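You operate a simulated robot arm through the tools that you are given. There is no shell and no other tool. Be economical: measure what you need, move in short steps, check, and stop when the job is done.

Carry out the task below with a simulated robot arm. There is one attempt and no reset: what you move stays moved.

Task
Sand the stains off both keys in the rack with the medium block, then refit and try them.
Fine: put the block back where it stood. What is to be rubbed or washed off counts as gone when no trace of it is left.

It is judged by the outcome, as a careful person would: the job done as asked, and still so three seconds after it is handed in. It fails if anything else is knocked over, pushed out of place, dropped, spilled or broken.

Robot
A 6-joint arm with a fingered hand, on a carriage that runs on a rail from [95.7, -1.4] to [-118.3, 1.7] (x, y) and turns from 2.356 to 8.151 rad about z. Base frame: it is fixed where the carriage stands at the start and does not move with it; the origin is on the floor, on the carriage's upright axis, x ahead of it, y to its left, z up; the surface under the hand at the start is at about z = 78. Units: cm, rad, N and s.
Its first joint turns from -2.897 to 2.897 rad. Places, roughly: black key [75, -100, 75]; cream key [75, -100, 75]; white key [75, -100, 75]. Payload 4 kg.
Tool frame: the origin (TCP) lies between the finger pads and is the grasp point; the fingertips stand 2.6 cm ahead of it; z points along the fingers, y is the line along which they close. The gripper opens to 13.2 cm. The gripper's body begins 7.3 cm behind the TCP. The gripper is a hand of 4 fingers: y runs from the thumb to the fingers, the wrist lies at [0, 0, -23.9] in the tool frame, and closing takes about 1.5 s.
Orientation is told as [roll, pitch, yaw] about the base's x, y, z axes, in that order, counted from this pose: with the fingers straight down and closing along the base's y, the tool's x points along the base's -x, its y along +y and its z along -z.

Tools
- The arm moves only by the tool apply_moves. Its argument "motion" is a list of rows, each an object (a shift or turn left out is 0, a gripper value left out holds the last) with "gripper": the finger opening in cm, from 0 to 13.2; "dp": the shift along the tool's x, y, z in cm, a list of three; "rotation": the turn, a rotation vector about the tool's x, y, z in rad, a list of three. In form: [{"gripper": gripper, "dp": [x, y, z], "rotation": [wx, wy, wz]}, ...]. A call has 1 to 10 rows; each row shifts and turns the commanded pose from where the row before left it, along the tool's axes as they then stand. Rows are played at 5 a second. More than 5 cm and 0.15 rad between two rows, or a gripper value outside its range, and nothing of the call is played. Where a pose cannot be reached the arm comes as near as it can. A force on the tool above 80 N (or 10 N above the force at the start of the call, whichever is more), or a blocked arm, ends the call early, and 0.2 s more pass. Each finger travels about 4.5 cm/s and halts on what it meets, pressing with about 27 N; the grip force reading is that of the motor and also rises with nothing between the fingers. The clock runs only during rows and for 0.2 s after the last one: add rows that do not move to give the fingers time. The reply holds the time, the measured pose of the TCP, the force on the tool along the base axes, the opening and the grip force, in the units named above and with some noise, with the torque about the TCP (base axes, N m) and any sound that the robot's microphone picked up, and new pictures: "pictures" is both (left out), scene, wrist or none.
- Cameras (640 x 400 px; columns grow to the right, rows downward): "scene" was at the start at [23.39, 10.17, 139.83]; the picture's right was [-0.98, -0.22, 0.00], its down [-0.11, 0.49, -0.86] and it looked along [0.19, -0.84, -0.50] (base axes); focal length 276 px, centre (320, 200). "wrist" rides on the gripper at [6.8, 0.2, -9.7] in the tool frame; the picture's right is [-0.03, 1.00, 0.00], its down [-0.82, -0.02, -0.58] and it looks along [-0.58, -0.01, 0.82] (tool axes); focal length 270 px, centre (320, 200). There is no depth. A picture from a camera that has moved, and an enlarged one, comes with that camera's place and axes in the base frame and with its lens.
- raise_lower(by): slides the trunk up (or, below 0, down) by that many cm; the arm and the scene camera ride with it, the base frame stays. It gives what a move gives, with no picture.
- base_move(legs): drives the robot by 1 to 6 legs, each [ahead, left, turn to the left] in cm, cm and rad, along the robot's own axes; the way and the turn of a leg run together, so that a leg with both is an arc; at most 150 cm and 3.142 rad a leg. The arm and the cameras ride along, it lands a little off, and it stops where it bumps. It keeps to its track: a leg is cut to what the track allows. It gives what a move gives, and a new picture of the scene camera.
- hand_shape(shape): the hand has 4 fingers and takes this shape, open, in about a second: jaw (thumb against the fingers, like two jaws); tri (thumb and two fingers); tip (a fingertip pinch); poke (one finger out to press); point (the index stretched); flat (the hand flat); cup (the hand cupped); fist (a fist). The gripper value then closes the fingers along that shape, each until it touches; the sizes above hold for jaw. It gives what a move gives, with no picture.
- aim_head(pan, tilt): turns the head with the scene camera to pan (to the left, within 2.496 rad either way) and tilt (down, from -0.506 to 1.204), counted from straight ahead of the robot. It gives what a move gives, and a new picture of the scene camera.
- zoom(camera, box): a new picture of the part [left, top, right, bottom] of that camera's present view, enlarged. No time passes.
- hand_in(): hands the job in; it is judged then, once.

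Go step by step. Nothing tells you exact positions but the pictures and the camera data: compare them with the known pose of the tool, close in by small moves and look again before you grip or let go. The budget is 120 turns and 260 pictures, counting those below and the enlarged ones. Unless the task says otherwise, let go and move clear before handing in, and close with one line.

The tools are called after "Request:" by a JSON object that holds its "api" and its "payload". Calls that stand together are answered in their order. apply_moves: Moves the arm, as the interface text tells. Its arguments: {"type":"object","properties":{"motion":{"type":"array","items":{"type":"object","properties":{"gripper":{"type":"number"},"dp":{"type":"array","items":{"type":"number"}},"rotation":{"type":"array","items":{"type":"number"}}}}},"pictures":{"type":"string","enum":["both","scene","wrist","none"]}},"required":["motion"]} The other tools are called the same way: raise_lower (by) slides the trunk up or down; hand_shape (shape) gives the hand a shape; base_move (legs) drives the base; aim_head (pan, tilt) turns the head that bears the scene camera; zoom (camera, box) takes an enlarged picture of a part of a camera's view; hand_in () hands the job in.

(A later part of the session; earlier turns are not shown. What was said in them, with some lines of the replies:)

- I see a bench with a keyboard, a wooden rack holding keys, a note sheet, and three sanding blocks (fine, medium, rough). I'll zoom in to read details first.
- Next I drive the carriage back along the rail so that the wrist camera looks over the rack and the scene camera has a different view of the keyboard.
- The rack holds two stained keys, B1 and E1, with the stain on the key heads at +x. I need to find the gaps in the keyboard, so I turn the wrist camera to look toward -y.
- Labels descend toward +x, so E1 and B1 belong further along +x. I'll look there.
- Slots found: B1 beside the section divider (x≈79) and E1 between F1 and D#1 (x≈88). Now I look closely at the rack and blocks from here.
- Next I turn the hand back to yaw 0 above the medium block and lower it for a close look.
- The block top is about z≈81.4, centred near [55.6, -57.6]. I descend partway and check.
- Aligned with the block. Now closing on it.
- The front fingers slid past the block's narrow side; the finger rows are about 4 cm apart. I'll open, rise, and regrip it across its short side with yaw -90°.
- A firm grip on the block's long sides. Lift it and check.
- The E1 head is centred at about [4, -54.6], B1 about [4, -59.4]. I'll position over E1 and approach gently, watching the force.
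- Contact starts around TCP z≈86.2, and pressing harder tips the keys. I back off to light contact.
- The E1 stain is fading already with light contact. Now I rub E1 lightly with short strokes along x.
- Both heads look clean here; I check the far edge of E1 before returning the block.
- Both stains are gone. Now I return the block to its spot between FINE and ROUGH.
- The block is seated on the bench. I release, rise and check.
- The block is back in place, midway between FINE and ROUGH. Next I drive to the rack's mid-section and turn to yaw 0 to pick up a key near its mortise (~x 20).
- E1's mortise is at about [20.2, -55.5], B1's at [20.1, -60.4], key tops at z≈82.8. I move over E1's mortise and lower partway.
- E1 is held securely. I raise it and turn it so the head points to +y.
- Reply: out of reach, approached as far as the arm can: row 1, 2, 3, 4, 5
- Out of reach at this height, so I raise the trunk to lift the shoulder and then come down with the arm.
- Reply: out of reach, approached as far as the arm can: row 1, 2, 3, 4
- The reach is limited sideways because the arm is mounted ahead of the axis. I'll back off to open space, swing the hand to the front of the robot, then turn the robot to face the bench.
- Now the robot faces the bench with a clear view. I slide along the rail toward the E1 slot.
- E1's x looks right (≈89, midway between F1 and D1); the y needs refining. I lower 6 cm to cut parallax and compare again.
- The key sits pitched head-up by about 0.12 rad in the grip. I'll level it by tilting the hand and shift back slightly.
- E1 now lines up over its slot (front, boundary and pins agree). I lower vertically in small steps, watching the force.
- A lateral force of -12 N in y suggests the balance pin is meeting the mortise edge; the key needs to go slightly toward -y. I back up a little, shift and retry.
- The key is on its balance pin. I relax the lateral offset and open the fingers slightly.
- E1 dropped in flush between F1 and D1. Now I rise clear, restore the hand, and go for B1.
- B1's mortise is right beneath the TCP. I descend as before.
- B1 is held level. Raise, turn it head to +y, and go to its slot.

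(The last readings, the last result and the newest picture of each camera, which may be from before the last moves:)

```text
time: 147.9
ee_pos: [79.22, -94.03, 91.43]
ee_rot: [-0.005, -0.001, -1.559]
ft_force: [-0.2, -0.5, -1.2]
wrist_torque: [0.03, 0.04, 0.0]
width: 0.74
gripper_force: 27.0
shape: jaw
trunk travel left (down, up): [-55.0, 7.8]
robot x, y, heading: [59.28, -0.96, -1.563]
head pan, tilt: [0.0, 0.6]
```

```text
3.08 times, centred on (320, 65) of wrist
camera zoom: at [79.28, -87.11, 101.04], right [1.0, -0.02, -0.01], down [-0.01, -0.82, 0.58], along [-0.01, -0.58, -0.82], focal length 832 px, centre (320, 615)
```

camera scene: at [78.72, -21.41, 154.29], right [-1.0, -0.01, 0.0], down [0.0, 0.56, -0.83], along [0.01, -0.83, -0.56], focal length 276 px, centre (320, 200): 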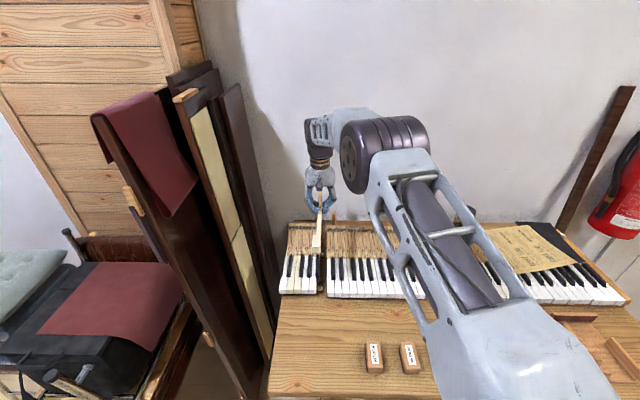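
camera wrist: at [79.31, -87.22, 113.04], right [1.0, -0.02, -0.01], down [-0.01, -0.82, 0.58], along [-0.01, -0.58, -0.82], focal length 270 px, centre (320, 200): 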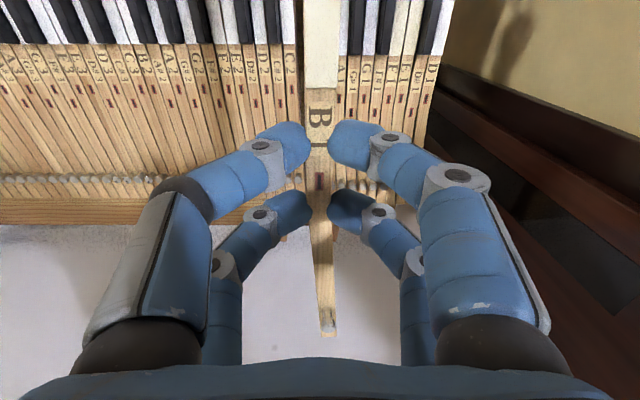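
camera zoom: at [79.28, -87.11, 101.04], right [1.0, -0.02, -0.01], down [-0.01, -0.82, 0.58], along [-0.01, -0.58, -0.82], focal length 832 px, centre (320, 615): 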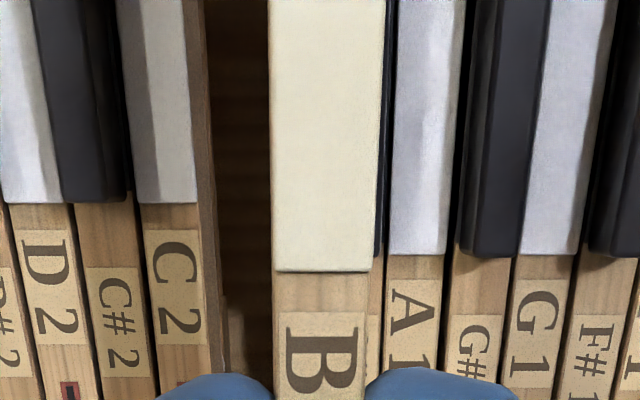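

Request:
{"api": "apply_moves", "payload": {"motion": [{"dp": [-0.65, -0.3, 0], "rotation": [0, 0, -0.02]}, {"dp": [-0.6, -0.25, 0]}, {"dp": [0, 0, 1]}, {"dp": [0, 0, 1]}, {}], "pictures": "none"}}

Request:
{"api": "zoom", "payload": {"camera": "scene", "box": [280, 215, 350, 305]}}

Request:
{"api": "zoom", "payload": {"camera": "wrist", "box": [220, 0, 420, 130]}}

```text
time: 149.1
ee_pos: [78.53, -95.36, 89.32]
ee_rot: [-0.004, 0.0, -1.542]
ft_force: [-0.3, 1.3, -1.0]
wrist_torque: [0.07, -0.04, -0.02]
width: 0.72
gripper_force: 27.0
shape: jaw
trunk travel left (down, up): [-55.0, 7.8]
robot x, y, heading: [59.43, -0.93, -1.57]
head pan, tilt: [0.0, 0.6]
```

```text
4.44 times, centred on (315, 260) of scene
camera zoom: at [78.72, -21.41, 154.28], right [-1.0, -0.01, 0.0], down [0.0, 0.56, -0.83], along [0.01, -0.83, -0.56], focal length 1228 px, centre (342, -67)
```

zoom: 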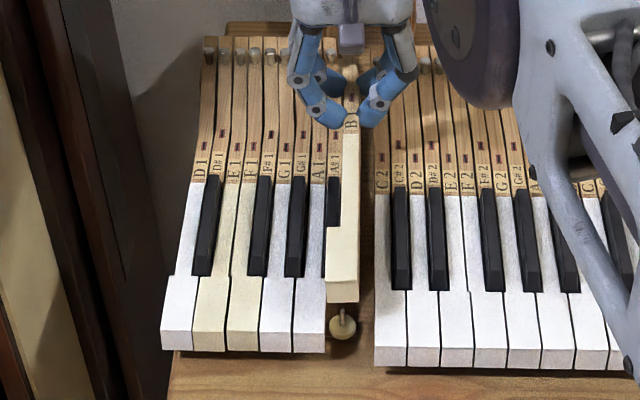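

```text
3.08 times, centred on (320, 65) of wrist
camera zoom: at [78.52, -88.44, 98.96], right [1.0, 0.0, -0.01], down [0.01, -0.82, 0.58], along [0.0, -0.58, -0.82], focal length 832 px, centre (320, 615)
```

zoom: 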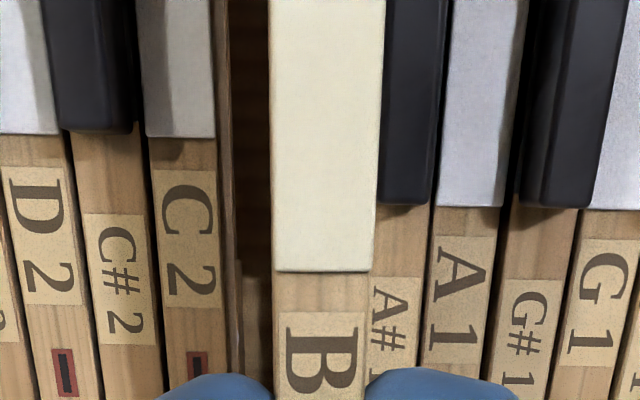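

B1 is aligned with its slot and front pin. I lower step by step.

Request:
{"api": "apply_moves", "payload": {"motion": [{"dp": [0, -0.06, 1]}, {"dp": [0, 0, 1]}, {}], "pictures": "none"}}

Request:
{"api": "apply_moves", "payload": {"motion": [{"dp": [0, 0, 0.3]}, {}], "pictures": "none"}}

Request:
{"api": "apply_moves", "payload": {"motion": [{"dp": [0, 0, 0.3]}, {}], "pictures": "none"}}

Request:
{"api": "zoom", "payload": {"camera": "scene", "box": [280, 215, 350, 305]}}

Request:
{"api": "zoom", "payload": {"camera": "wrist", "box": [220, 0, 420, 130]}}

```text
time: 149.9
ee_pos: [78.38, -95.23, 87.43]
ee_rot: [-0.006, 0.001, -1.541]
ft_force: [-0.5, 0.5, -0.1]
wrist_torque: [0.05, 0.04, -0.03]
width: 0.71
gripper_force: 26.5
shape: jaw
trunk travel left (down, up): [-55.0, 7.8]
robot x, y, heading: [59.76, -0.78, -1.566]
head pan, tilt: [0.0, 0.6]
```

```text
time: 150.5
ee_pos: [78.25, -95.33, 87.21]
ee_rot: [-0.006, 0.0, -1.541]
ft_force: [0.0, 0.3, -0.4]
wrist_torque: [0.01, 0.03, -0.02]
width: 0.73
gripper_force: 27.0
shape: jaw
trunk travel left (down, up): [-55.0, 7.8]
robot x, y, heading: [59.59, -0.79, -1.561]
head pan, tilt: [0.0, 0.6]
```

```text
time: 151.1
ee_pos: [78.5, -95.24, 86.83]
ee_rot: [-0.006, 0.0, -1.541]
ft_force: [-0.3, 0.2, -0.9]
wrist_torque: [0.03, 0.01, 0.01]
width: 0.71
gripper_force: 27.1
shape: jaw
trunk travel left (down, up): [-55.0, 7.8]
robot x, y, heading: [59.67, -1.05, -1.56]
head pan, tilt: [0.0, 0.6]
```

```text
4.44 times, centred on (315, 260) of scene
camera zoom: at [78.72, -21.41, 154.28], right [-1.0, -0.01, 0.0], down [0.0, 0.56, -0.83], along [0.01, -0.83, -0.56], focal length 1228 px, centre (342, -67)
```

zoom: 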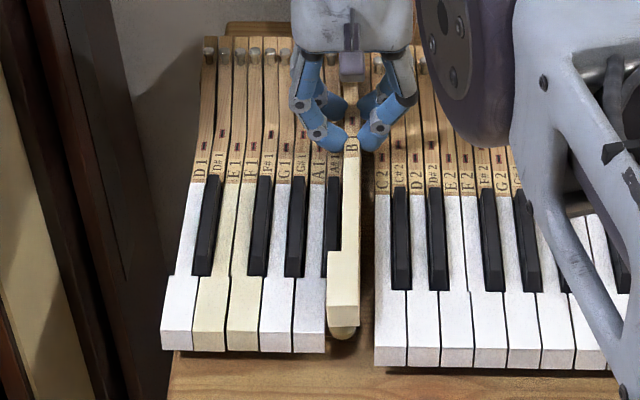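

```text
3.08 times, centred on (320, 65) of wrist
camera zoom: at [78.47, -88.39, 96.46], right [1.0, 0.0, -0.01], down [0.01, -0.82, 0.58], along [0.0, -0.58, -0.82], focal length 832 px, centre (320, 615)
```

zoom: 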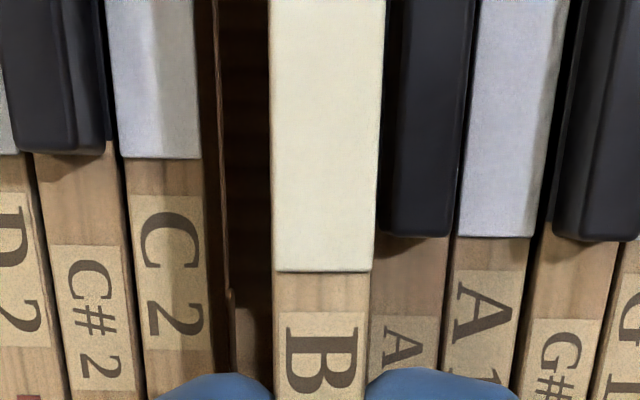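

Request:
{"api": "apply_moves", "payload": {"motion": [{"dp": [0, 0, 0.3]}, {}], "pictures": "none"}}

Request:
{"api": "apply_moves", "payload": {"motion": [{"dp": [0, 0, 0.3]}, {}], "pictures": "none"}}

Request:
{"api": "apply_moves", "payload": {"motion": [{"dp": [0, 0, 0.25]}, {}], "pictures": "none"}}

Request:
{"api": "zoom", "payload": {"camera": "scene", "box": [280, 215, 350, 305]}}

Request:
{"api": "zoom", "payload": {"camera": "wrist", "box": [220, 0, 420, 130]}}

```text
time: 151.7
ee_pos: [78.42, -95.38, 86.49]
ee_rot: [-0.006, -0.001, -1.541]
ft_force: [0.0, -0.1, -1.4]
wrist_torque: [0.02, -0.01, 0.0]
width: 0.75
gripper_force: 27.4
shape: jaw
trunk travel left (down, up): [-55.0, 7.8]
robot x, y, heading: [59.77, -0.88, -1.562]
head pan, tilt: [0.0, 0.6]
```

```text
time: 152.3
ee_pos: [78.38, -95.28, 86.2]
ee_rot: [-0.006, -0.001, -1.541]
ft_force: [0.0, -0.2, -0.5]
wrist_torque: [0.03, 0.02, 0.02]
width: 0.73
gripper_force: 27.4
shape: jaw
trunk travel left (down, up): [-55.0, 7.8]
robot x, y, heading: [59.72, -0.86, -1.562]
head pan, tilt: [0.0, 0.6]
```

```text
time: 152.9
ee_pos: [78.41, -95.34, 86.0]
ee_rot: [-0.005, 0.0, -1.54]
ft_force: [0.2, 0.3, -1.1]
wrist_torque: [0.08, -0.01, -0.03]
width: 0.71
gripper_force: 27.0
shape: jaw
trunk travel left (down, up): [-55.0, 7.8]
robot x, y, heading: [59.65, -1.37, -1.567]
head pan, tilt: [0.0, 0.6]
```

```text
4.44 times, centred on (315, 260) of scene
camera zoom: at [78.72, -21.41, 154.28], right [-1.0, -0.01, 0.0], down [0.0, 0.56, -0.83], along [0.01, -0.83, -0.56], focal length 1228 px, centre (342, -67)
```

zoom: 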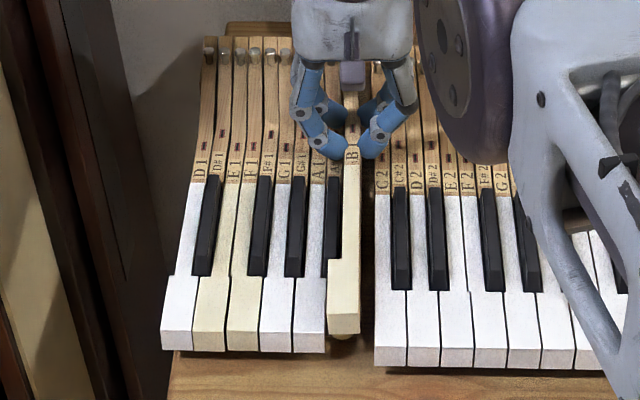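

```text
3.08 times, centred on (320, 65) of wrist
camera zoom: at [78.44, -88.44, 95.58], right [1.0, 0.0, -0.01], down [0.01, -0.82, 0.58], along [0.0, -0.58, -0.82], focal length 832 px, centre (320, 615)
```

zoom: 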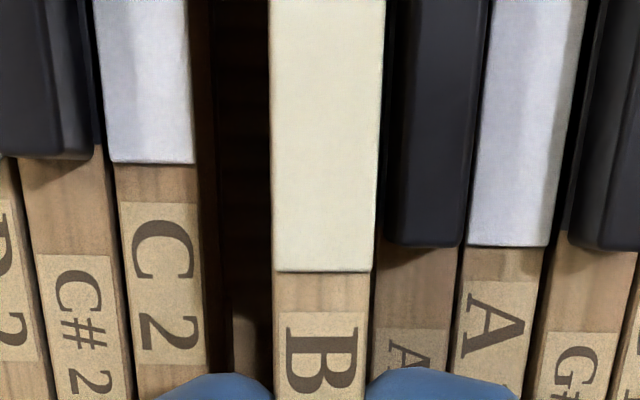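

Request:
{"api": "apply_moves", "payload": {"motion": [{"dp": [0, 0.08, 0.2]}, {}], "pictures": "none"}}

Request:
{"api": "apply_moves", "payload": {"motion": [{"dp": [0, 0, 0.2]}, {}], "pictures": "none"}}

Request:
{"api": "apply_moves", "payload": {"motion": [{"dp": [0, 0, 0.2]}, {}], "pictures": "none"}}

Request:
{"api": "zoom", "payload": {"camera": "scene", "box": [280, 215, 350, 305]}}

```text
time: 153.5
ee_pos: [78.54, -95.38, 85.75]
ee_rot: [-0.004, -0.001, -1.542]
ft_force: [0.4, 0.3, -0.2]
wrist_torque: [0.06, 0.02, 0.0]
width: 0.73
gripper_force: 27.1
shape: jaw
trunk travel left (down, up): [-55.0, 7.8]
robot x, y, heading: [59.34, -0.53, -1.56]
head pan, tilt: [0.0, 0.6]
```

```text
time: 154.1
ee_pos: [78.52, -95.33, 85.64]
ee_rot: [-0.004, -0.001, -1.542]
ft_force: [0.8, -0.1, 0.0]
wrist_torque: [0.05, 0.01, 0.02]
width: 0.69
gripper_force: 26.9
shape: jaw
trunk travel left (down, up): [-55.0, 7.8]
robot x, y, heading: [59.37, -1.05, -1.563]
head pan, tilt: [0.0, 0.6]
```

```text
time: 154.7
ee_pos: [78.48, -95.41, 85.32]
ee_rot: [-0.006, 0.0, -1.541]
ft_force: [-0.4, -0.2, -0.1]
wrist_torque: [-0.01, 0.02, 0.0]
width: 0.73
gripper_force: 27.0
shape: jaw
trunk travel left (down, up): [-55.0, 7.8]
robot x, y, heading: [59.31, -1.03, -1.564]
head pan, tilt: [0.0, 0.6]
```

```text
4.44 times, centred on (315, 260) of scene
camera zoom: at [78.72, -21.41, 154.28], right [-1.0, -0.01, 0.0], down [0.0, 0.56, -0.83], along [0.01, -0.83, -0.56], focal length 1228 px, centre (342, -67)
```

zoom: 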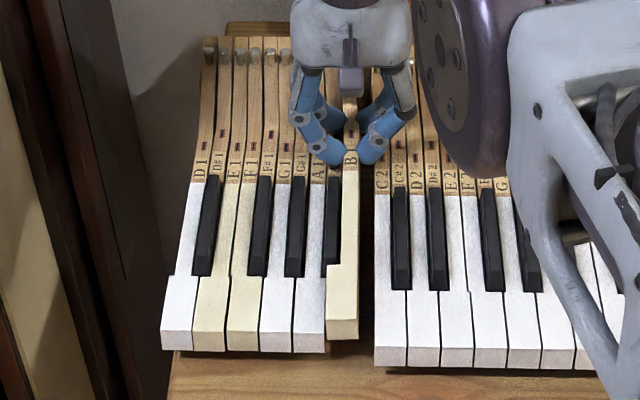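

Request:
{"api": "apply_moves", "payload": {"motion": [{"dp": [0, 0, 0.2]}, {}], "pictures": "none"}}

Request:
{"api": "apply_moves", "payload": {"motion": [{"dp": [0, 0, 0.2]}, {}], "pictures": "wrist"}}

Request:
{"api": "zoom", "payload": {"camera": "scene", "box": [280, 215, 350, 305]}}

```text
time: 155.3
ee_pos: [78.57, -95.36, 85.16]
ee_rot: [-0.006, 0.001, -1.541]
ft_force: [0.0, -1.8, -0.1]
wrist_torque: [0.0, 0.02, 0.03]
width: 0.7
gripper_force: 26.8
shape: jaw
trunk travel left (down, up): [-55.0, 7.8]
robot x, y, heading: [59.2, -1.18, -1.565]
head pan, tilt: [0.0, 0.6]
```

```text
time: 155.9
ee_pos: [78.58, -95.38, 85.04]
ee_rot: [-0.005, 0.0, -1.541]
ft_force: [1.7, -2.8, 0.7]
wrist_torque: [-0.12, -0.05, -0.01]
width: 0.74
gripper_force: 26.7
shape: jaw
trunk travel left (down, up): [-55.0, 7.8]
robot x, y, heading: [59.43, -0.89, -1.568]
head pan, tilt: [0.0, 0.6]
camera wrist: at [78.51, -88.45, 94.56], right [1.0, 0.0, -0.01], down [0.01, -0.82, 0.58], along [0.0, -0.58, -0.82], focal length 270 px, centre (320, 200)
```

wrist: 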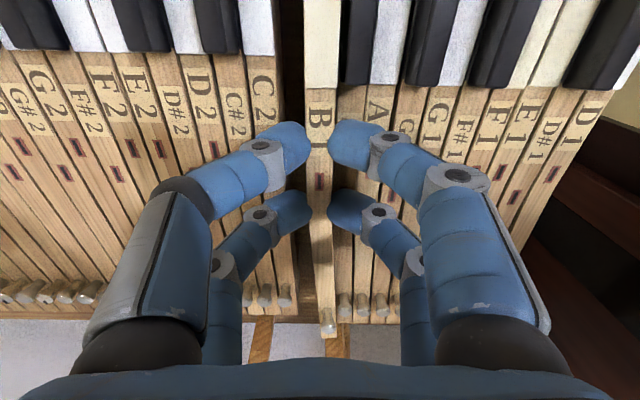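

```text
4.44 times, centred on (315, 260) of scene
camera zoom: at [78.73, -21.41, 154.28], right [-1.0, -0.01, 0.0], down [0.0, 0.56, -0.83], along [0.01, -0.83, -0.56], focal length 1228 px, centre (342, -67)
```

zoom: 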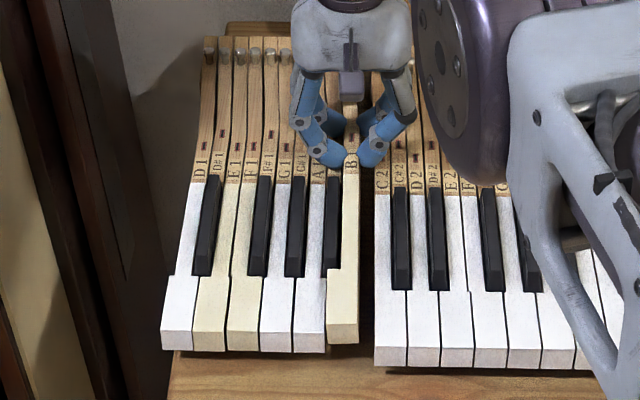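

Request:
{"api": "apply_moves", "payload": {"motion": [{"dp": [-0.08, 0.05, 0]}, {"dp": [0, 0, 0.2]}, {}], "pictures": "none"}}

Request:
{"api": "apply_moves", "payload": {"motion": [{"gripper": 1.2}, {"gripper": 2.0}, {"gripper": 2.6}, {}, {}], "pictures": "wrist"}}

Request:
{"api": "zoom", "payload": {"camera": "scene", "box": [280, 215, 350, 305]}}

```text
time: 156.7
ee_pos: [78.51, -95.39, 84.86]
ee_rot: [-0.005, 0.001, -1.542]
ft_force: [-0.1, 0.8, 1.6]
wrist_torque: [0.06, -0.02, -0.02]
width: 0.7
gripper_force: 26.6
shape: jaw
trunk travel left (down, up): [-55.0, 7.8]
robot x, y, heading: [59.51, -0.66, -1.565]
head pan, tilt: [0.0, 0.6]
```

```text
time: 157.9
ee_pos: [78.53, -95.32, 84.88]
ee_rot: [-0.005, 0.0, -1.539]
ft_force: [1.0, 0.4, 2.3]
wrist_torque: [0.03, -0.01, -0.05]
width: 2.51
gripper_force: 0.0
shape: jaw
trunk travel left (down, up): [-55.0, 7.8]
robot x, y, heading: [59.52, -1.01, -1.566]
head pan, tilt: [0.0, 0.6]
camera wrist: at [78.54, -88.52, 94.39], right [1.0, 0.0, -0.01], down [0.01, -0.82, 0.58], along [0.0, -0.58, -0.82], focal length 270 px, centre (320, 200)
```

wrist: 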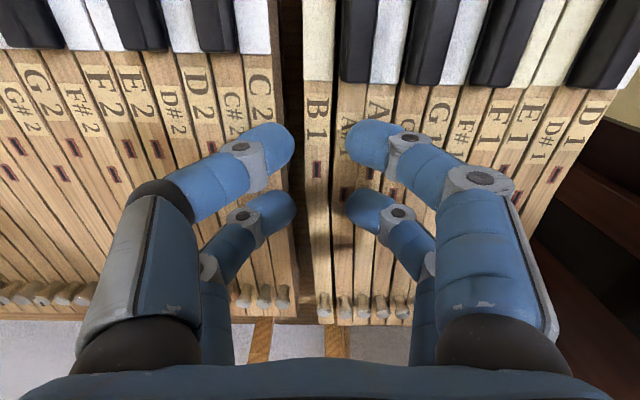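

```text
4.44 times, centred on (315, 260) of scene
camera zoom: at [78.73, -21.39, 154.29], right [-1.0, -0.01, 0.0], down [0.0, 0.56, -0.83], along [0.01, -0.83, -0.56], focal length 1228 px, centre (342, -67)
```

zoom: 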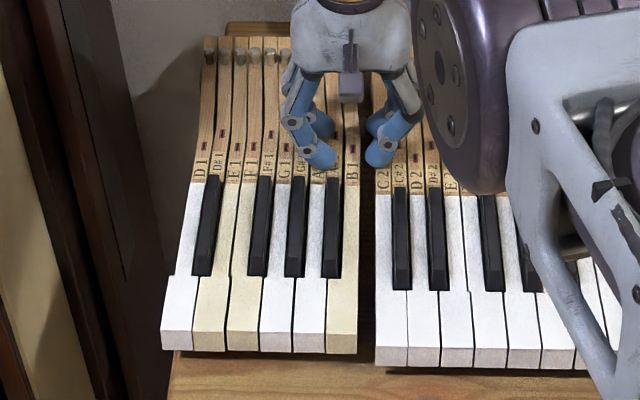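

B1 is seated flush too. Now I rise, move over the key heads, and shape the hand to press.

Request:
{"api": "apply_moves", "payload": {"motion": [{"dp": [0, 0, -2]}, {"dp": [0, 0, -3]}, {"dp": [0, 0, -4]}, {"dp": [0, 0, -4]}, {"dp": [4, 0, 0]}, {"dp": [4, 0, 0]}, {"dp": [4, 0, 0]}, {"dp": [3, 0, 0]}, {}], "pictures": "none"}}

Request:
{"api": "hand_shape", "payload": {"shape": "poke"}}

Request:
{"api": "apply_moves", "payload": {"motion": [{}], "pictures": "both"}}

Request:
{"api": "zoom", "payload": {"camera": "scene", "box": [270, 185, 350, 305]}}

```text
time: 159.9
ee_pos: [78.19, -80.16, 97.79]
ee_rot: [-0.005, 0.001, -1.543]
ft_force: [0.6, -0.8, 0.3]
wrist_torque: [-0.01, 0.01, 0.0]
width: 2.58
gripper_force: 0.0
shape: jaw
trunk travel left (down, up): [-55.0, 7.8]
robot x, y, heading: [59.93, -0.77, -1.565]
head pan, tilt: [0.0, 0.6]
```

```text
time: 160.8
ee_pos: [78.21, -80.37, 97.82]
ee_rot: [-0.004, 0.0, -1.542]
ft_force: [0.4, -0.2, 0.0]
wrist_torque: [0.02, -0.01, -0.05]
width: 0.0
gripper_force: 0.1
shape: poke
trunk travel left (down, up): [-55.0, 7.8]
robot x, y, heading: [59.54, -0.81, -1.569]
head pan, tilt: [0.0, 0.6]
```

```text
time: 161.2
ee_pos: [78.21, -80.4, 97.76]
ee_rot: [-0.005, 0.0, -1.54]
ft_force: [-0.2, -0.3, 0.6]
wrist_torque: [0.0, -0.04, -0.01]
width: 0.02
gripper_force: 0.1
shape: poke
trunk travel left (down, up): [-55.0, 7.8]
robot x, y, heading: [59.32, -0.5, -1.564]
head pan, tilt: [0.0, 0.6]
camera scene: at [78.72, -21.4, 154.29], right [-1.0, -0.01, 0.0], down [0.0, 0.56, -0.83], along [0.01, -0.83, -0.56], focal length 276 px, centre (320, 200)
camera wrist: at [78.25, -73.46, 107.37], right [1.0, 0.0, -0.01], down [0.01, -0.82, 0.58], along [0.0, -0.58, -0.82], focal length 270 px, centre (320, 200)
```

scene: 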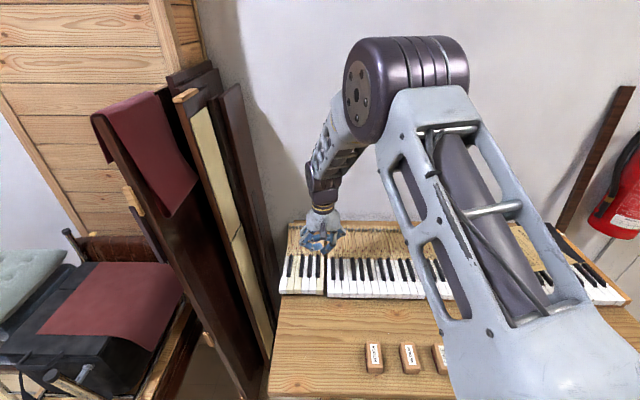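
wrist: 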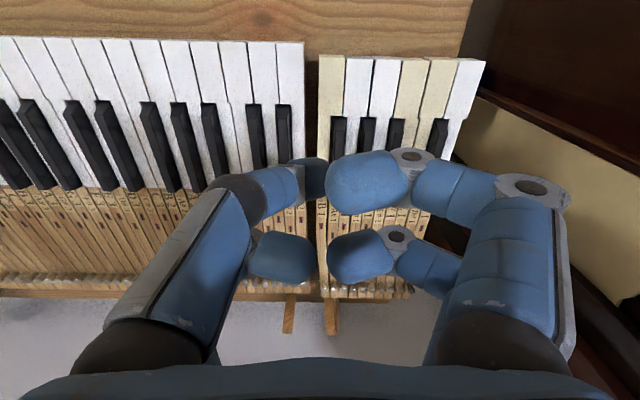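

```text
3.33 times, centred on (310, 245) of scene
camera zoom: at [78.72, -21.4, 154.29], right [-1.0, -0.01, 0.0], down [0.0, 0.56, -0.83], along [0.01, -0.83, -0.56], focal length 921 px, centre (353, 50)
```

zoom: 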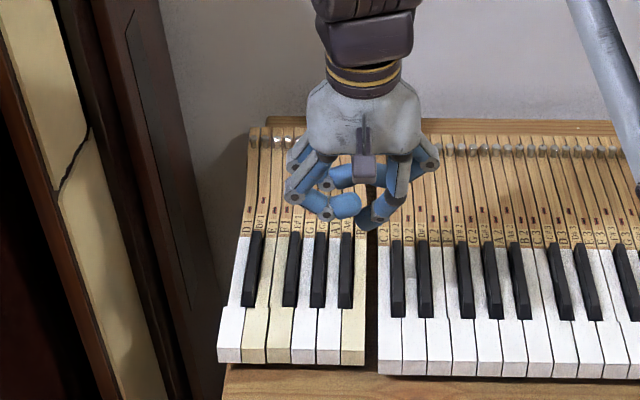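

Request:
{"api": "hand_shape", "payload": {"shape": "point"}}

Request:
{"api": "apply_moves", "payload": {"motion": [{}], "pictures": "wrist"}}

Request:
{"api": "zoom", "payload": {"camera": "scene", "box": [290, 195, 350, 265]}}

```text
time: 162.1
ee_pos: [78.18, -80.4, 97.79]
ee_rot: [-0.007, 0.0, -1.54]
ft_force: [0.5, -0.2, -0.7]
wrist_torque: [-0.03, 0.02, -0.01]
width: 0.01
gripper_force: 0.1
shape: point
trunk travel left (down, up): [-55.0, 7.8]
robot x, y, heading: [59.42, -0.97, -1.561]
head pan, tilt: [0.0, 0.6]
```

```text
time: 162.5
ee_pos: [78.24, -80.39, 97.81]
ee_rot: [-0.005, 0.0, -1.541]
ft_force: [-0.7, 0.7, -0.1]
wrist_torque: [-0.02, 0.06, -0.01]
width: 0.0
gripper_force: 0.1
shape: point
trunk travel left (down, up): [-55.0, 7.8]
robot x, y, heading: [59.21, -0.88, -1.563]
head pan, tilt: [0.0, 0.6]
camera wrist: at [78.25, -73.46, 107.37], right [1.0, 0.0, -0.01], down [0.01, -0.82, 0.58], along [0.0, -0.58, -0.82], focal length 270 px, centre (320, 200)
```

wrist: 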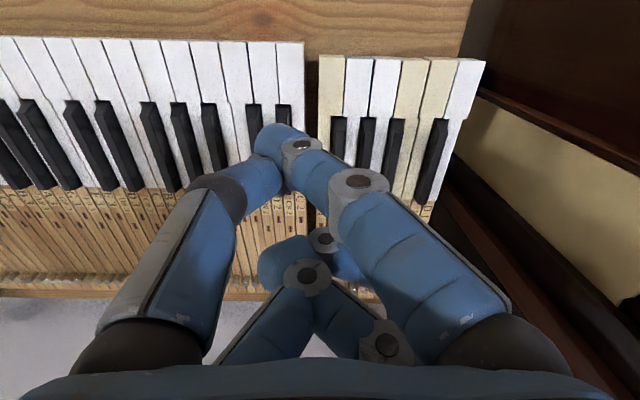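

```text
5.71 times, centred on (320, 230) of scene
camera zoom: at [78.72, -21.4, 154.29], right [-1.0, -0.01, 0.0], down [0.0, 0.56, -0.83], along [0.01, -0.83, -0.56], focal length 1578 px, centre (320, 29)
```

zoom: 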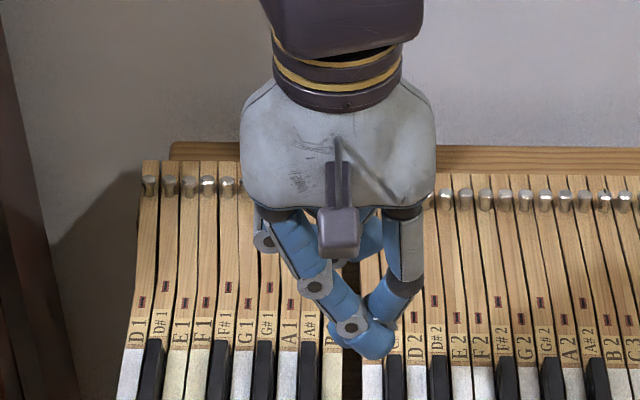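

The index extends with its tip at about TCP + (-1.75, +2.3, -2.3). I place it over B1's head and come down.

Request:
{"api": "apply_moves", "payload": {"motion": [{"dp": [0.8, 2.8, 3]}, {"dp": [0, 0, 3]}, {"dp": [0, 0, 3]}, {"dp": [0, 0, 1]}, {}], "pictures": "wrist"}}

Request:
{"api": "zoom", "payload": {"camera": "scene", "box": [270, 205, 350, 305]}}

```text
time: 163.7
ee_pos: [80.93, -79.65, 87.81]
ee_rot: [-0.005, -0.001, -1.542]
ft_force: [0.8, -0.3, -0.1]
wrist_torque: [-0.02, 0.01, 0.01]
width: 0.02
gripper_force: 0.1
shape: point
trunk travel left (down, up): [-55.0, 7.8]
robot x, y, heading: [59.13, -0.52, -1.567]
head pan, tilt: [0.0, 0.6]
camera wrist: at [80.91, -72.69, 97.32], right [1.0, 0.0, -0.01], down [0.01, -0.82, 0.58], along [0.0, -0.58, -0.82], focal length 270 px, centre (320, 200)
```

wrist: 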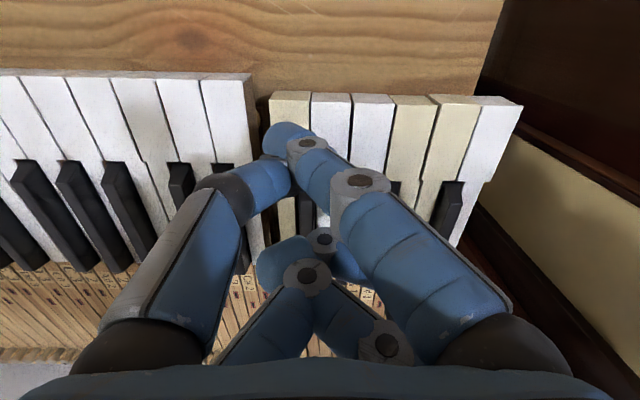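

```text
4.00 times, centred on (310, 255) of scene
camera zoom: at [78.72, -21.4, 154.29], right [-1.0, -0.01, 0.0], down [0.0, 0.56, -0.83], along [0.01, -0.83, -0.56], focal length 1105 px, centre (360, -20)
```

zoom: 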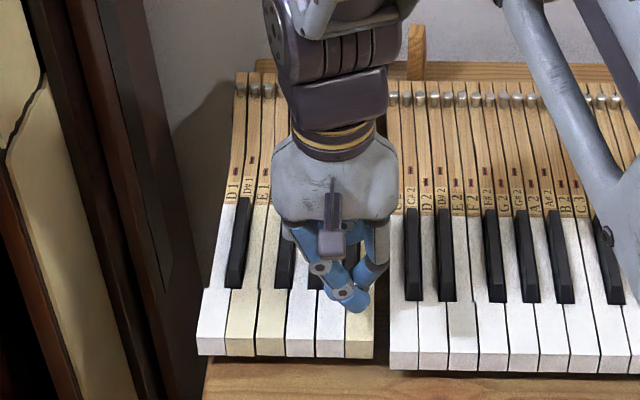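

Request:
{"api": "apply_moves", "payload": {"motion": [{"dp": [0.2, 0, 0.7]}, {"dp": [0, 0, 0.7]}, {}], "pictures": "none"}}

Request:
{"api": "apply_moves", "payload": {"motion": [{"dp": [0, 0, 0.4]}, {}], "pictures": "none"}}

Request:
{"api": "apply_moves", "payload": {"motion": [{"dp": [0, 0, 0.4]}, {}], "pictures": "none"}}

Request:
{"api": "zoom", "payload": {"camera": "scene", "box": [270, 205, 350, 305]}}

```text
time: 164.5
ee_pos: [80.8, -79.46, 86.36]
ee_rot: [-0.005, 0.0, -1.54]
ft_force: [0.9, -0.8, -1.0]
wrist_torque: [0.03, -0.01, -0.03]
width: 0.0
gripper_force: 0.0
shape: point
trunk travel left (down, up): [-55.0, 7.8]
robot x, y, heading: [59.67, -0.88, -1.566]
head pan, tilt: [0.0, 0.6]
```

```text
time: 165.1
ee_pos: [80.75, -79.39, 85.98]
ee_rot: [-0.005, 0.0, -1.54]
ft_force: [0.4, 0.9, 0.2]
wrist_torque: [0.02, -0.01, 0.02]
width: 0.0
gripper_force: 0.0
shape: point
trunk travel left (down, up): [-55.0, 7.8]
robot x, y, heading: [59.64, -0.88, -1.568]
head pan, tilt: [0.0, 0.6]
```

```text
time: 165.7
ee_pos: [80.8, -79.3, 85.61]
ee_rot: [-0.006, 0.0, -1.54]
ft_force: [0.2, -0.8, -0.7]
wrist_torque: [-0.01, 0.04, -0.02]
width: 0.03
gripper_force: 0.1
shape: point
trunk travel left (down, up): [-55.0, 7.8]
robot x, y, heading: [59.52, -1.04, -1.566]
head pan, tilt: [0.0, 0.6]
```

```text
4.00 times, centred on (310, 255) of scene
camera zoom: at [78.72, -21.4, 154.29], right [-1.0, -0.01, 0.0], down [0.0, 0.56, -0.83], along [0.01, -0.83, -0.56], focal length 1105 px, centre (360, -20)
```

zoom: 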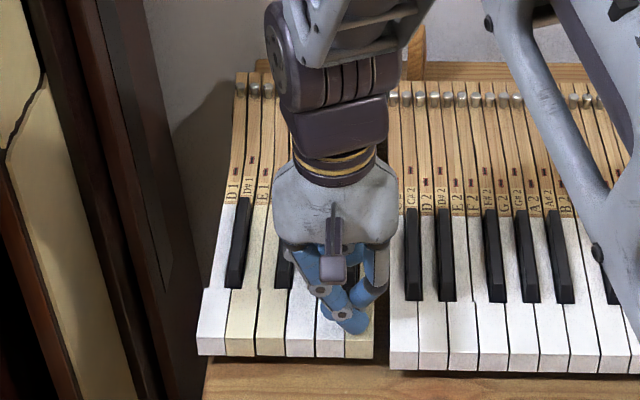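

Request:
{"api": "apply_moves", "payload": {"motion": [{"dp": [-0.2, 0, 0.4]}, {}], "pictures": "none"}}

Request:
{"api": "apply_moves", "payload": {"motion": [{"dp": [0, 0, 0.4]}, {}], "pictures": "none"}}

Request:
{"api": "apply_moves", "payload": {"motion": [{"dp": [0, 0, 0.4]}, {}], "pictures": "none"}}

Request:
{"api": "zoom", "payload": {"camera": "scene", "box": [290, 245, 340, 300]}}

```text
time: 166.3
ee_pos: [80.86, -79.63, 85.29]
ee_rot: [-0.006, 0.0, -1.541]
ft_force: [0.5, -0.7, 0.4]
wrist_torque: [-0.02, 0.03, -0.01]
width: 0.0
gripper_force: 0.0
shape: point
trunk travel left (down, up): [-55.0, 7.8]
robot x, y, heading: [59.44, -0.73, -1.562]
head pan, tilt: [0.0, 0.6]
```

```text
time: 166.9
ee_pos: [80.79, -79.5, 84.75]
ee_rot: [-0.004, 0.0, -1.541]
ft_force: [-0.2, -0.6, 1.4]
wrist_torque: [0.02, -0.01, 0.01]
width: 0.0
gripper_force: 0.0
shape: point
trunk travel left (down, up): [-55.0, 7.8]
robot x, y, heading: [59.57, -0.66, -1.559]
head pan, tilt: [0.0, 0.6]
```

```text
time: 167.5
ee_pos: [80.92, -79.5, 84.45]
ee_rot: [-0.006, 0.001, -1.542]
ft_force: [0.3, 0.2, -0.1]
wrist_torque: [0.02, -0.01, 0.01]
width: 0.01
gripper_force: 0.1
shape: point
trunk travel left (down, up): [-55.0, 7.8]
robot x, y, heading: [59.66, -1.03, -1.561]
head pan, tilt: [0.0, 0.6]
```

```text
7.27 times, centred on (315, 272) of scene
camera zoom: at [78.72, -21.4, 154.29], right [-1.0, -0.01, 0.0], down [0.0, 0.56, -0.83], along [0.01, -0.83, -0.56], focal length 2009 px, centre (356, -327)
```

zoom: 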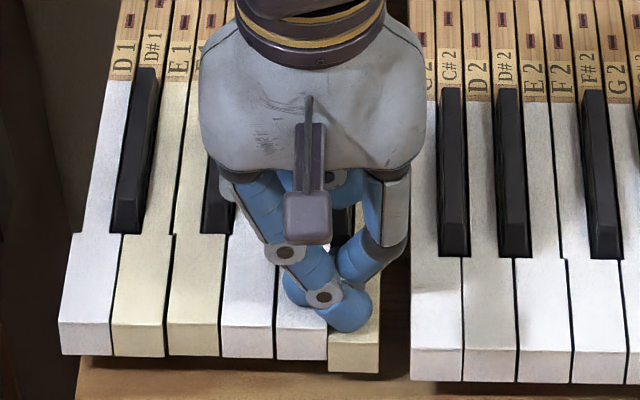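

B1 is dipping under the finger while A1 stays. I press on to the bottom.

Request:
{"api": "apply_moves", "payload": {"motion": [{"dp": [0, -0.3, 0.3]}, {}], "pictures": "none"}}

Request:
{"api": "apply_moves", "payload": {"motion": [{"dp": [0, 0, 0.3]}, {}], "pictures": "none"}}

Request:
{"api": "zoom", "payload": {"camera": "scene", "box": [290, 245, 340, 300]}}

```text
time: 168.1
ee_pos: [80.66, -79.65, 84.1]
ee_rot: [-0.004, -0.002, -1.541]
ft_force: [2.4, 1.2, 8.2]
wrist_torque: [0.1, 0.06, -0.02]
width: 0.01
gripper_force: 0.0
shape: point
trunk travel left (down, up): [-55.0, 7.8]
robot x, y, heading: [59.75, -0.8, -1.563]
head pan, tilt: [0.0, 0.6]
```

```text
time: 168.7
ee_pos: [80.82, -79.53, 83.98]
ee_rot: [-0.005, -0.004, -1.539]
ft_force: [11.7, 4.4, 34.2]
wrist_torque: [0.59, 0.36, -0.23]
width: 0.0
gripper_force: 0.2
shape: point
trunk travel left (down, up): [-55.0, 7.8]
robot x, y, heading: [59.53, -0.97, -1.566]
head pan, tilt: [0.0, 0.6]
```

```text
7.27 times, centred on (315, 272) of scene
camera zoom: at [78.76, -21.24, 154.32], right [-1.0, -0.01, 0.0], down [0.0, 0.56, -0.83], along [0.01, -0.83, -0.56], focal length 2009 px, centre (356, -327)
```

zoom: 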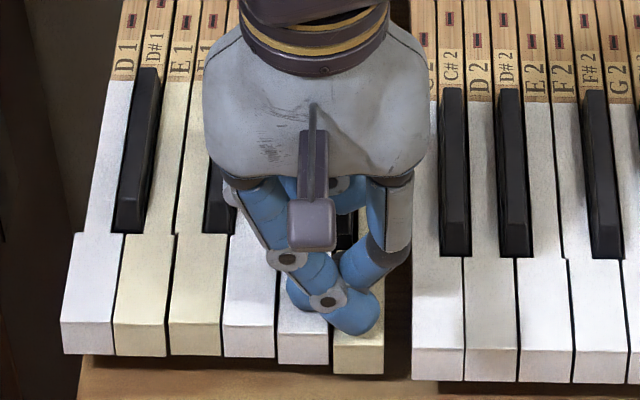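

B1 bottoms out. Lift and check it returns, then go to E1 (+9.4 cm in x).

Request:
{"api": "apply_moves", "payload": {"motion": [{"dp": [0, 0, -0.6]}, {"dp": [0, 0, -1.4]}, {"dp": [0, 0, -3]}, {"dp": [0, 3.3, -1]}, {"dp": [0, 3.3, 0]}, {"dp": [0, 2.9, 0]}, {}], "pictures": "none"}}

Request:
{"api": "zoom", "payload": {"camera": "scene", "box": [260, 225, 350, 305]}}

```text
time: 170.3
ee_pos: [90.0, -79.26, 89.66]
ee_rot: [-0.008, 0.0, -1.54]
ft_force: [0.2, 0.3, 0.2]
wrist_torque: [0.02, 0.01, 0.0]
width: 0.01
gripper_force: 0.0
shape: point
trunk travel left (down, up): [-55.0, 7.8]
robot x, y, heading: [59.47, -0.78, -1.564]
head pan, tilt: [0.0, 0.6]
```

```text
5.00 times, centred on (305, 265) of scene
camera zoom: at [78.72, -21.4, 154.29], right [-1.0, -0.01, 0.0], down [0.0, 0.56, -0.83], along [0.01, -0.83, -0.56], focal length 1381 px, centre (395, -125)
```

zoom: 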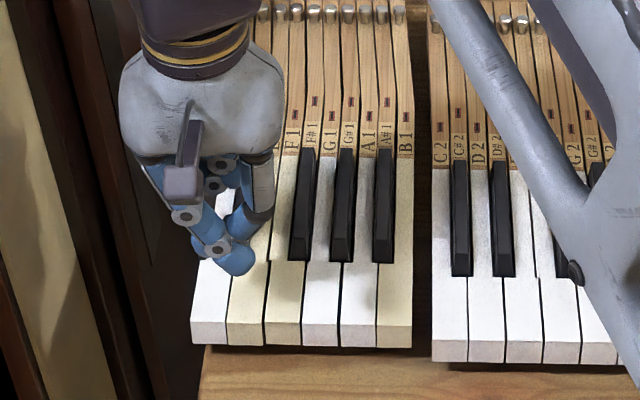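

B1 came back up. The finger is over E1; pressing it the same way.

Request:
{"api": "apply_moves", "payload": {"motion": [{"dp": [0, 0, 2]}, {"dp": [0, 0, 2]}, {"dp": [0, 0, 0.7]}, {}], "pictures": "none"}}

Request:
{"api": "zoom", "payload": {"camera": "scene", "box": [260, 225, 350, 305]}}

Request:
{"api": "apply_moves", "payload": {"motion": [{"dp": [0, 0, 0.4]}, {}], "pictures": "none"}}

Request:
{"api": "zoom", "payload": {"camera": "scene", "box": [270, 245, 320, 300]}}

```text
time: 171.3
ee_pos: [90.03, -79.24, 85.01]
ee_rot: [-0.005, 0.0, -1.541]
ft_force: [0.1, -0.2, 0.7]
wrist_torque: [0.0, -0.03, 0.0]
width: 0.01
gripper_force: 0.0
shape: point
trunk travel left (down, up): [-55.0, 7.8]
robot x, y, heading: [59.7, -0.68, -1.564]
head pan, tilt: [0.0, 0.6]
```

```text
5.00 times, centred on (305, 265) of scene
camera zoom: at [78.72, -21.4, 154.29], right [-1.0, -0.01, 0.0], down [0.0, 0.56, -0.83], along [0.01, -0.83, -0.56], focal length 1381 px, centre (395, -125)
```

zoom: 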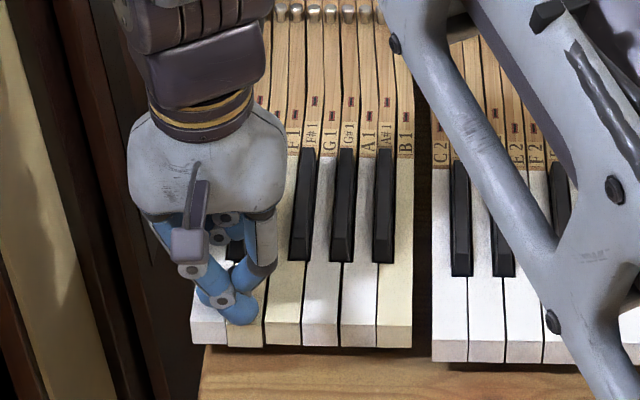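

```text
time: 171.9
ee_pos: [90.14, -79.26, 84.59]
ee_rot: [-0.006, 0.001, -1.542]
ft_force: [-1.3, 0.3, 0.1]
wrist_torque: [0.02, -0.03, -0.01]
width: 0.02
gripper_force: 0.1
shape: point
trunk travel left (down, up): [-55.0, 7.8]
robot x, y, heading: [59.61, -1.39, -1.561]
head pan, tilt: [0.0, 0.6]
```

```text
7.27 times, centred on (295, 272) of scene
camera zoom: at [78.72, -21.4, 154.29], right [-1.0, -0.01, 0.0], down [0.0, 0.56, -0.83], along [0.01, -0.83, -0.56], focal length 2009 px, centre (502, -327)
```

zoom: 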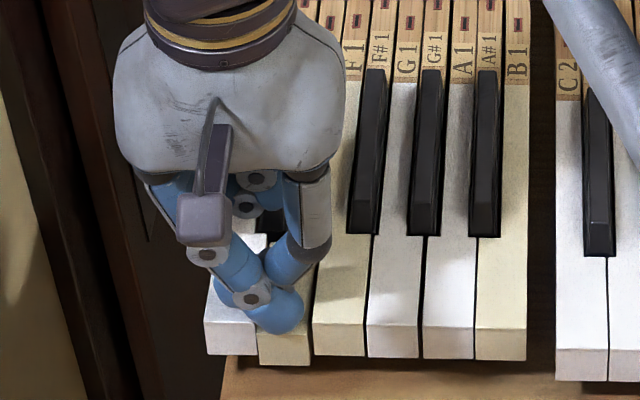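

Request:
{"api": "apply_moves", "payload": {"motion": [{"dp": [0, -0.1, 0.3]}, {}], "pictures": "none"}}

Request:
{"api": "apply_moves", "payload": {"motion": [{"dp": [0, 0, 0.3]}, {}], "pictures": "none"}}

Request:
{"api": "zoom", "payload": {"camera": "scene", "box": [270, 245, 320, 300]}}

```text
time: 172.5
ee_pos: [89.98, -79.2, 84.3]
ee_rot: [-0.005, 0.0, -1.542]
ft_force: [-0.5, -0.1, 0.0]
wrist_torque: [0.0, -0.01, -0.05]
width: 0.0
gripper_force: 0.0
shape: point
trunk travel left (down, up): [-55.0, 7.8]
robot x, y, heading: [59.68, -0.87, -1.566]
head pan, tilt: [0.0, 0.6]
```

```text
time: 173.1
ee_pos: [90.09, -79.23, 84.06]
ee_rot: [-0.006, -0.002, -1.542]
ft_force: [2.4, 2.0, 11.8]
wrist_torque: [0.21, 0.14, -0.04]
width: 0.0
gripper_force: 0.1
shape: point
trunk travel left (down, up): [-55.0, 7.8]
robot x, y, heading: [59.41, -0.7, -1.559]
head pan, tilt: [0.0, 0.6]
```

```text
7.27 times, centred on (295, 272) of scene
camera zoom: at [78.72, -21.34, 154.3], right [-1.0, -0.01, 0.0], down [0.0, 0.56, -0.83], along [0.01, -0.83, -0.56], focal length 2009 px, centre (502, -327)
```

zoom: 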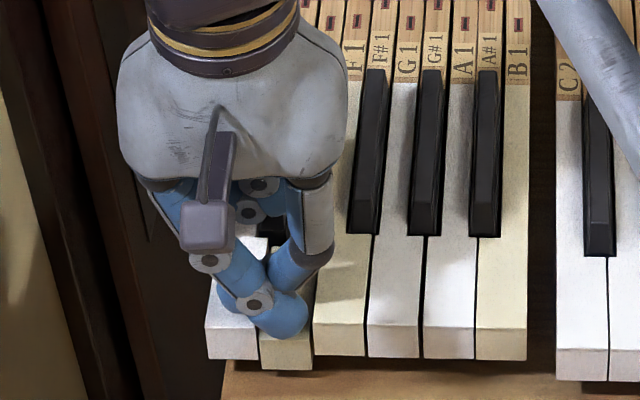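

E1 bottoms out as well. I lift clear and check everything.

Request:
{"api": "apply_moves", "payload": {"motion": [{"dp": [0, 0, 0.15]}, {}, {"dp": [0, 0, -0.6]}, {"dp": [0, 0, -2]}, {"dp": [0, 0, -4]}, {"dp": [3, -2, -4]}, {"dp": [4, -2, -2]}, {"dp": [4, -2, 0]}, {"dp": [4, -2, 0]}, {}], "pictures": "both"}}

Request:
{"api": "zoom", "payload": {"camera": "scene", "box": [270, 210, 350, 305]}}

```text
refused: row 6 steps farther than a row can; nothing moved
```

```text
4.21 times, centred on (310, 258) of scene
camera zoom: at [78.72, -21.34, 154.3], right [-1.0, -0.01, 0.0], down [0.0, 0.56, -0.83], along [0.01, -0.83, -0.56], focal length 1163 px, centre (362, -42)
```

zoom: 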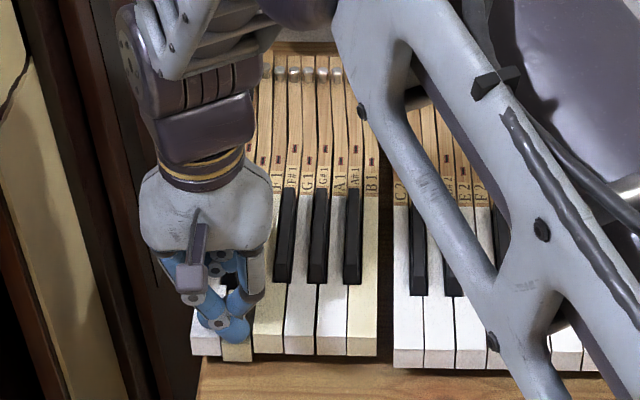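

One row was too long; I repeat with shorter steps.

Request:
{"api": "apply_moves", "payload": {"motion": [{"dp": [0, 0, 0.15]}, {}, {"dp": [0, 0, -0.6]}, {"dp": [0, 0, -2]}, {"dp": [0, 0, -4]}, {"dp": [2, -1, -4]}, {"dp": [4, -2, -1]}, {"dp": [4, -2, 0]}, {"dp": [3, -2, 0]}, {}], "pictures": "wrist"}}

Request:
{"api": "zoom", "payload": {"camera": "scene", "box": [270, 210, 350, 305]}}

```text
time: 175.3
ee_pos: [82.43, -66.34, 95.55]
ee_rot: [-0.005, 0.001, -1.542]
ft_force: [1.2, 0.1, 0.2]
wrist_torque: [0.07, 0.01, -0.01]
width: 0.0
gripper_force: 0.0
shape: point
trunk travel left (down, up): [-55.0, 7.8]
robot x, y, heading: [59.55, -0.92, -1.56]
head pan, tilt: [0.0, 0.6]
camera wrist: at [82.43, -59.51, 105.15], right [1.0, 0.0, -0.01], down [0.01, -0.82, 0.58], along [0.0, -0.58, -0.82], focal length 270 px, centre (320, 200)
```

wrist: 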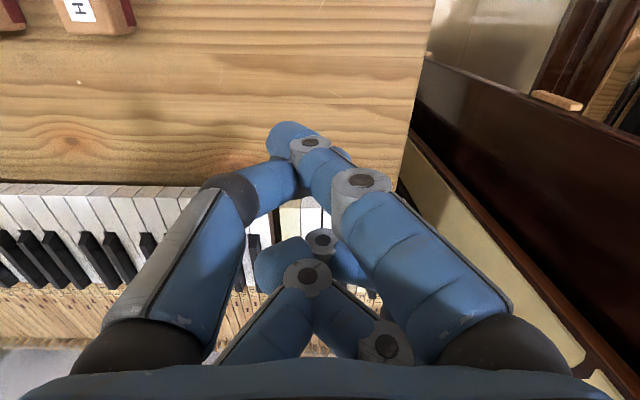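

```text
4.21 times, centred on (310, 258) of scene
camera zoom: at [78.73, -21.4, 154.28], right [-1.0, -0.01, 0.0], down [0.0, 0.56, -0.83], along [0.01, -0.83, -0.56], focal length 1163 px, centre (362, -42)
```

zoom: 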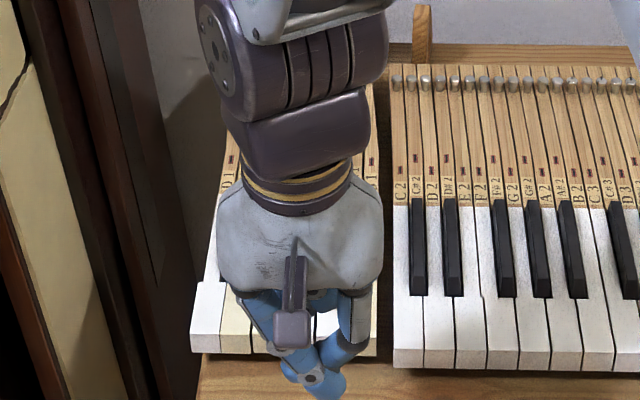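

Request:
{"api": "apply_moves", "payload": {"motion": [{"dp": [0, 0, -4]}, {"dp": [0, 0, -4]}], "pictures": "none"}}

Request:
{"api": "base_move", "payload": {"legs": [[0, -35, 0]]}}

Request:
{"api": "zoom", "payload": {"camera": "scene", "box": [130, 200, 290, 310]}}

Request:
{"api": "zoom", "payload": {"camera": "scene", "box": [140, 210, 220, 300]}}

```text
time: 175.9
ee_pos: [82.46, -66.49, 103.57]
ee_rot: [-0.007, 0.003, -1.541]
ft_force: [-0.8, -0.3, -0.1]
wrist_torque: [0.02, 0.02, 0.0]
width: 0.0
gripper_force: 0.1
shape: point
trunk travel left (down, up): [-55.0, 7.8]
robot x, y, heading: [59.49, -0.83, -1.567]
head pan, tilt: [0.0, 0.6]
```

```text
time: 178.1
ee_pos: [47.55, -66.01, 103.7]
ee_rot: [-0.003, 0.0, -1.538]
ft_force: [0.0, 0.2, 0.0]
wrist_torque: [-0.01, -0.01, -0.03]
width: 0.0
gripper_force: 0.0
shape: point
trunk travel left (down, up): [-55.0, 7.8]
robot x, y, heading: [24.71, -0.21, -1.562]
head pan, tilt: [0.0, 0.6]
camera scene: at [43.96, -20.89, 154.28], right [-1.0, -0.01, 0.0], down [0.0, 0.56, -0.83], along [0.01, -0.83, -0.56], focal length 276 px, centre (320, 200)
```

scene: 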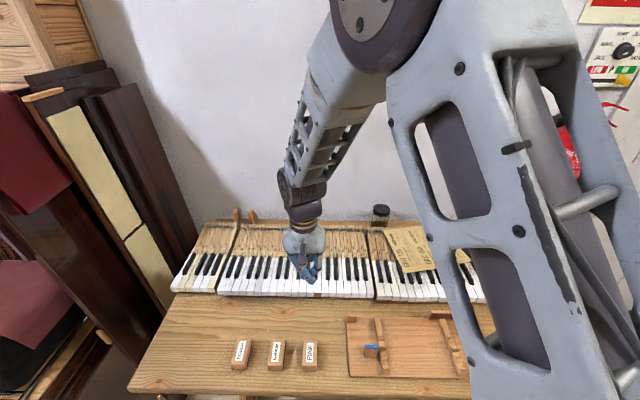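

```text
3.64 times, centred on (210, 255) of scene
camera zoom: at [43.96, -20.89, 154.28], right [-1.0, -0.01, 0.0], down [0.0, 0.56, -0.83], along [0.01, -0.83, -0.56], focal length 1004 px, centre (720, 0)
```

zoom: 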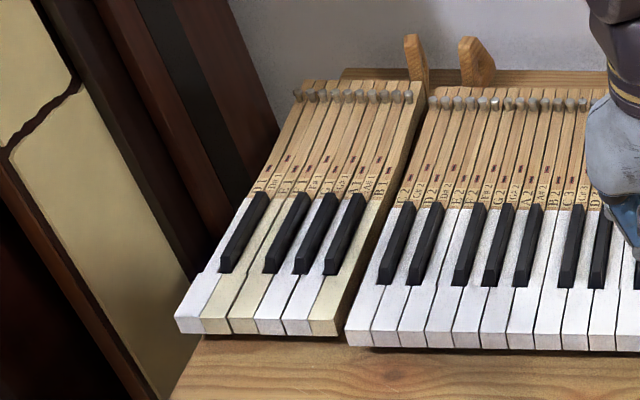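

```text
4.44 times, centred on (180, 255) of scene
camera zoom: at [43.96, -20.89, 154.28], right [-1.0, -0.01, 0.0], down [0.0, 0.56, -0.83], along [0.01, -0.83, -0.56], focal length 1228 px, centre (942, -44)
```

zoom: 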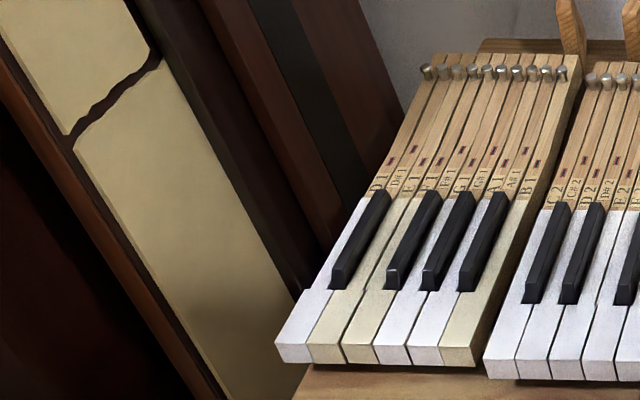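

Both keys are clean and flush, they pressed down and came back up, and the medium block is back between its neighbours. The hand is clear, so I hand in.

Request:
{"api": "hand_in", "payload": {}}

```text
The job is handed in.
```

I sanded both keys clean with the medium block, put the block back in its place, and refitted B1 and E1 flush in their slots. I pressed each key once: both went down fully, and neither press made a sound on the microphone. Both are level with their neighbours again.
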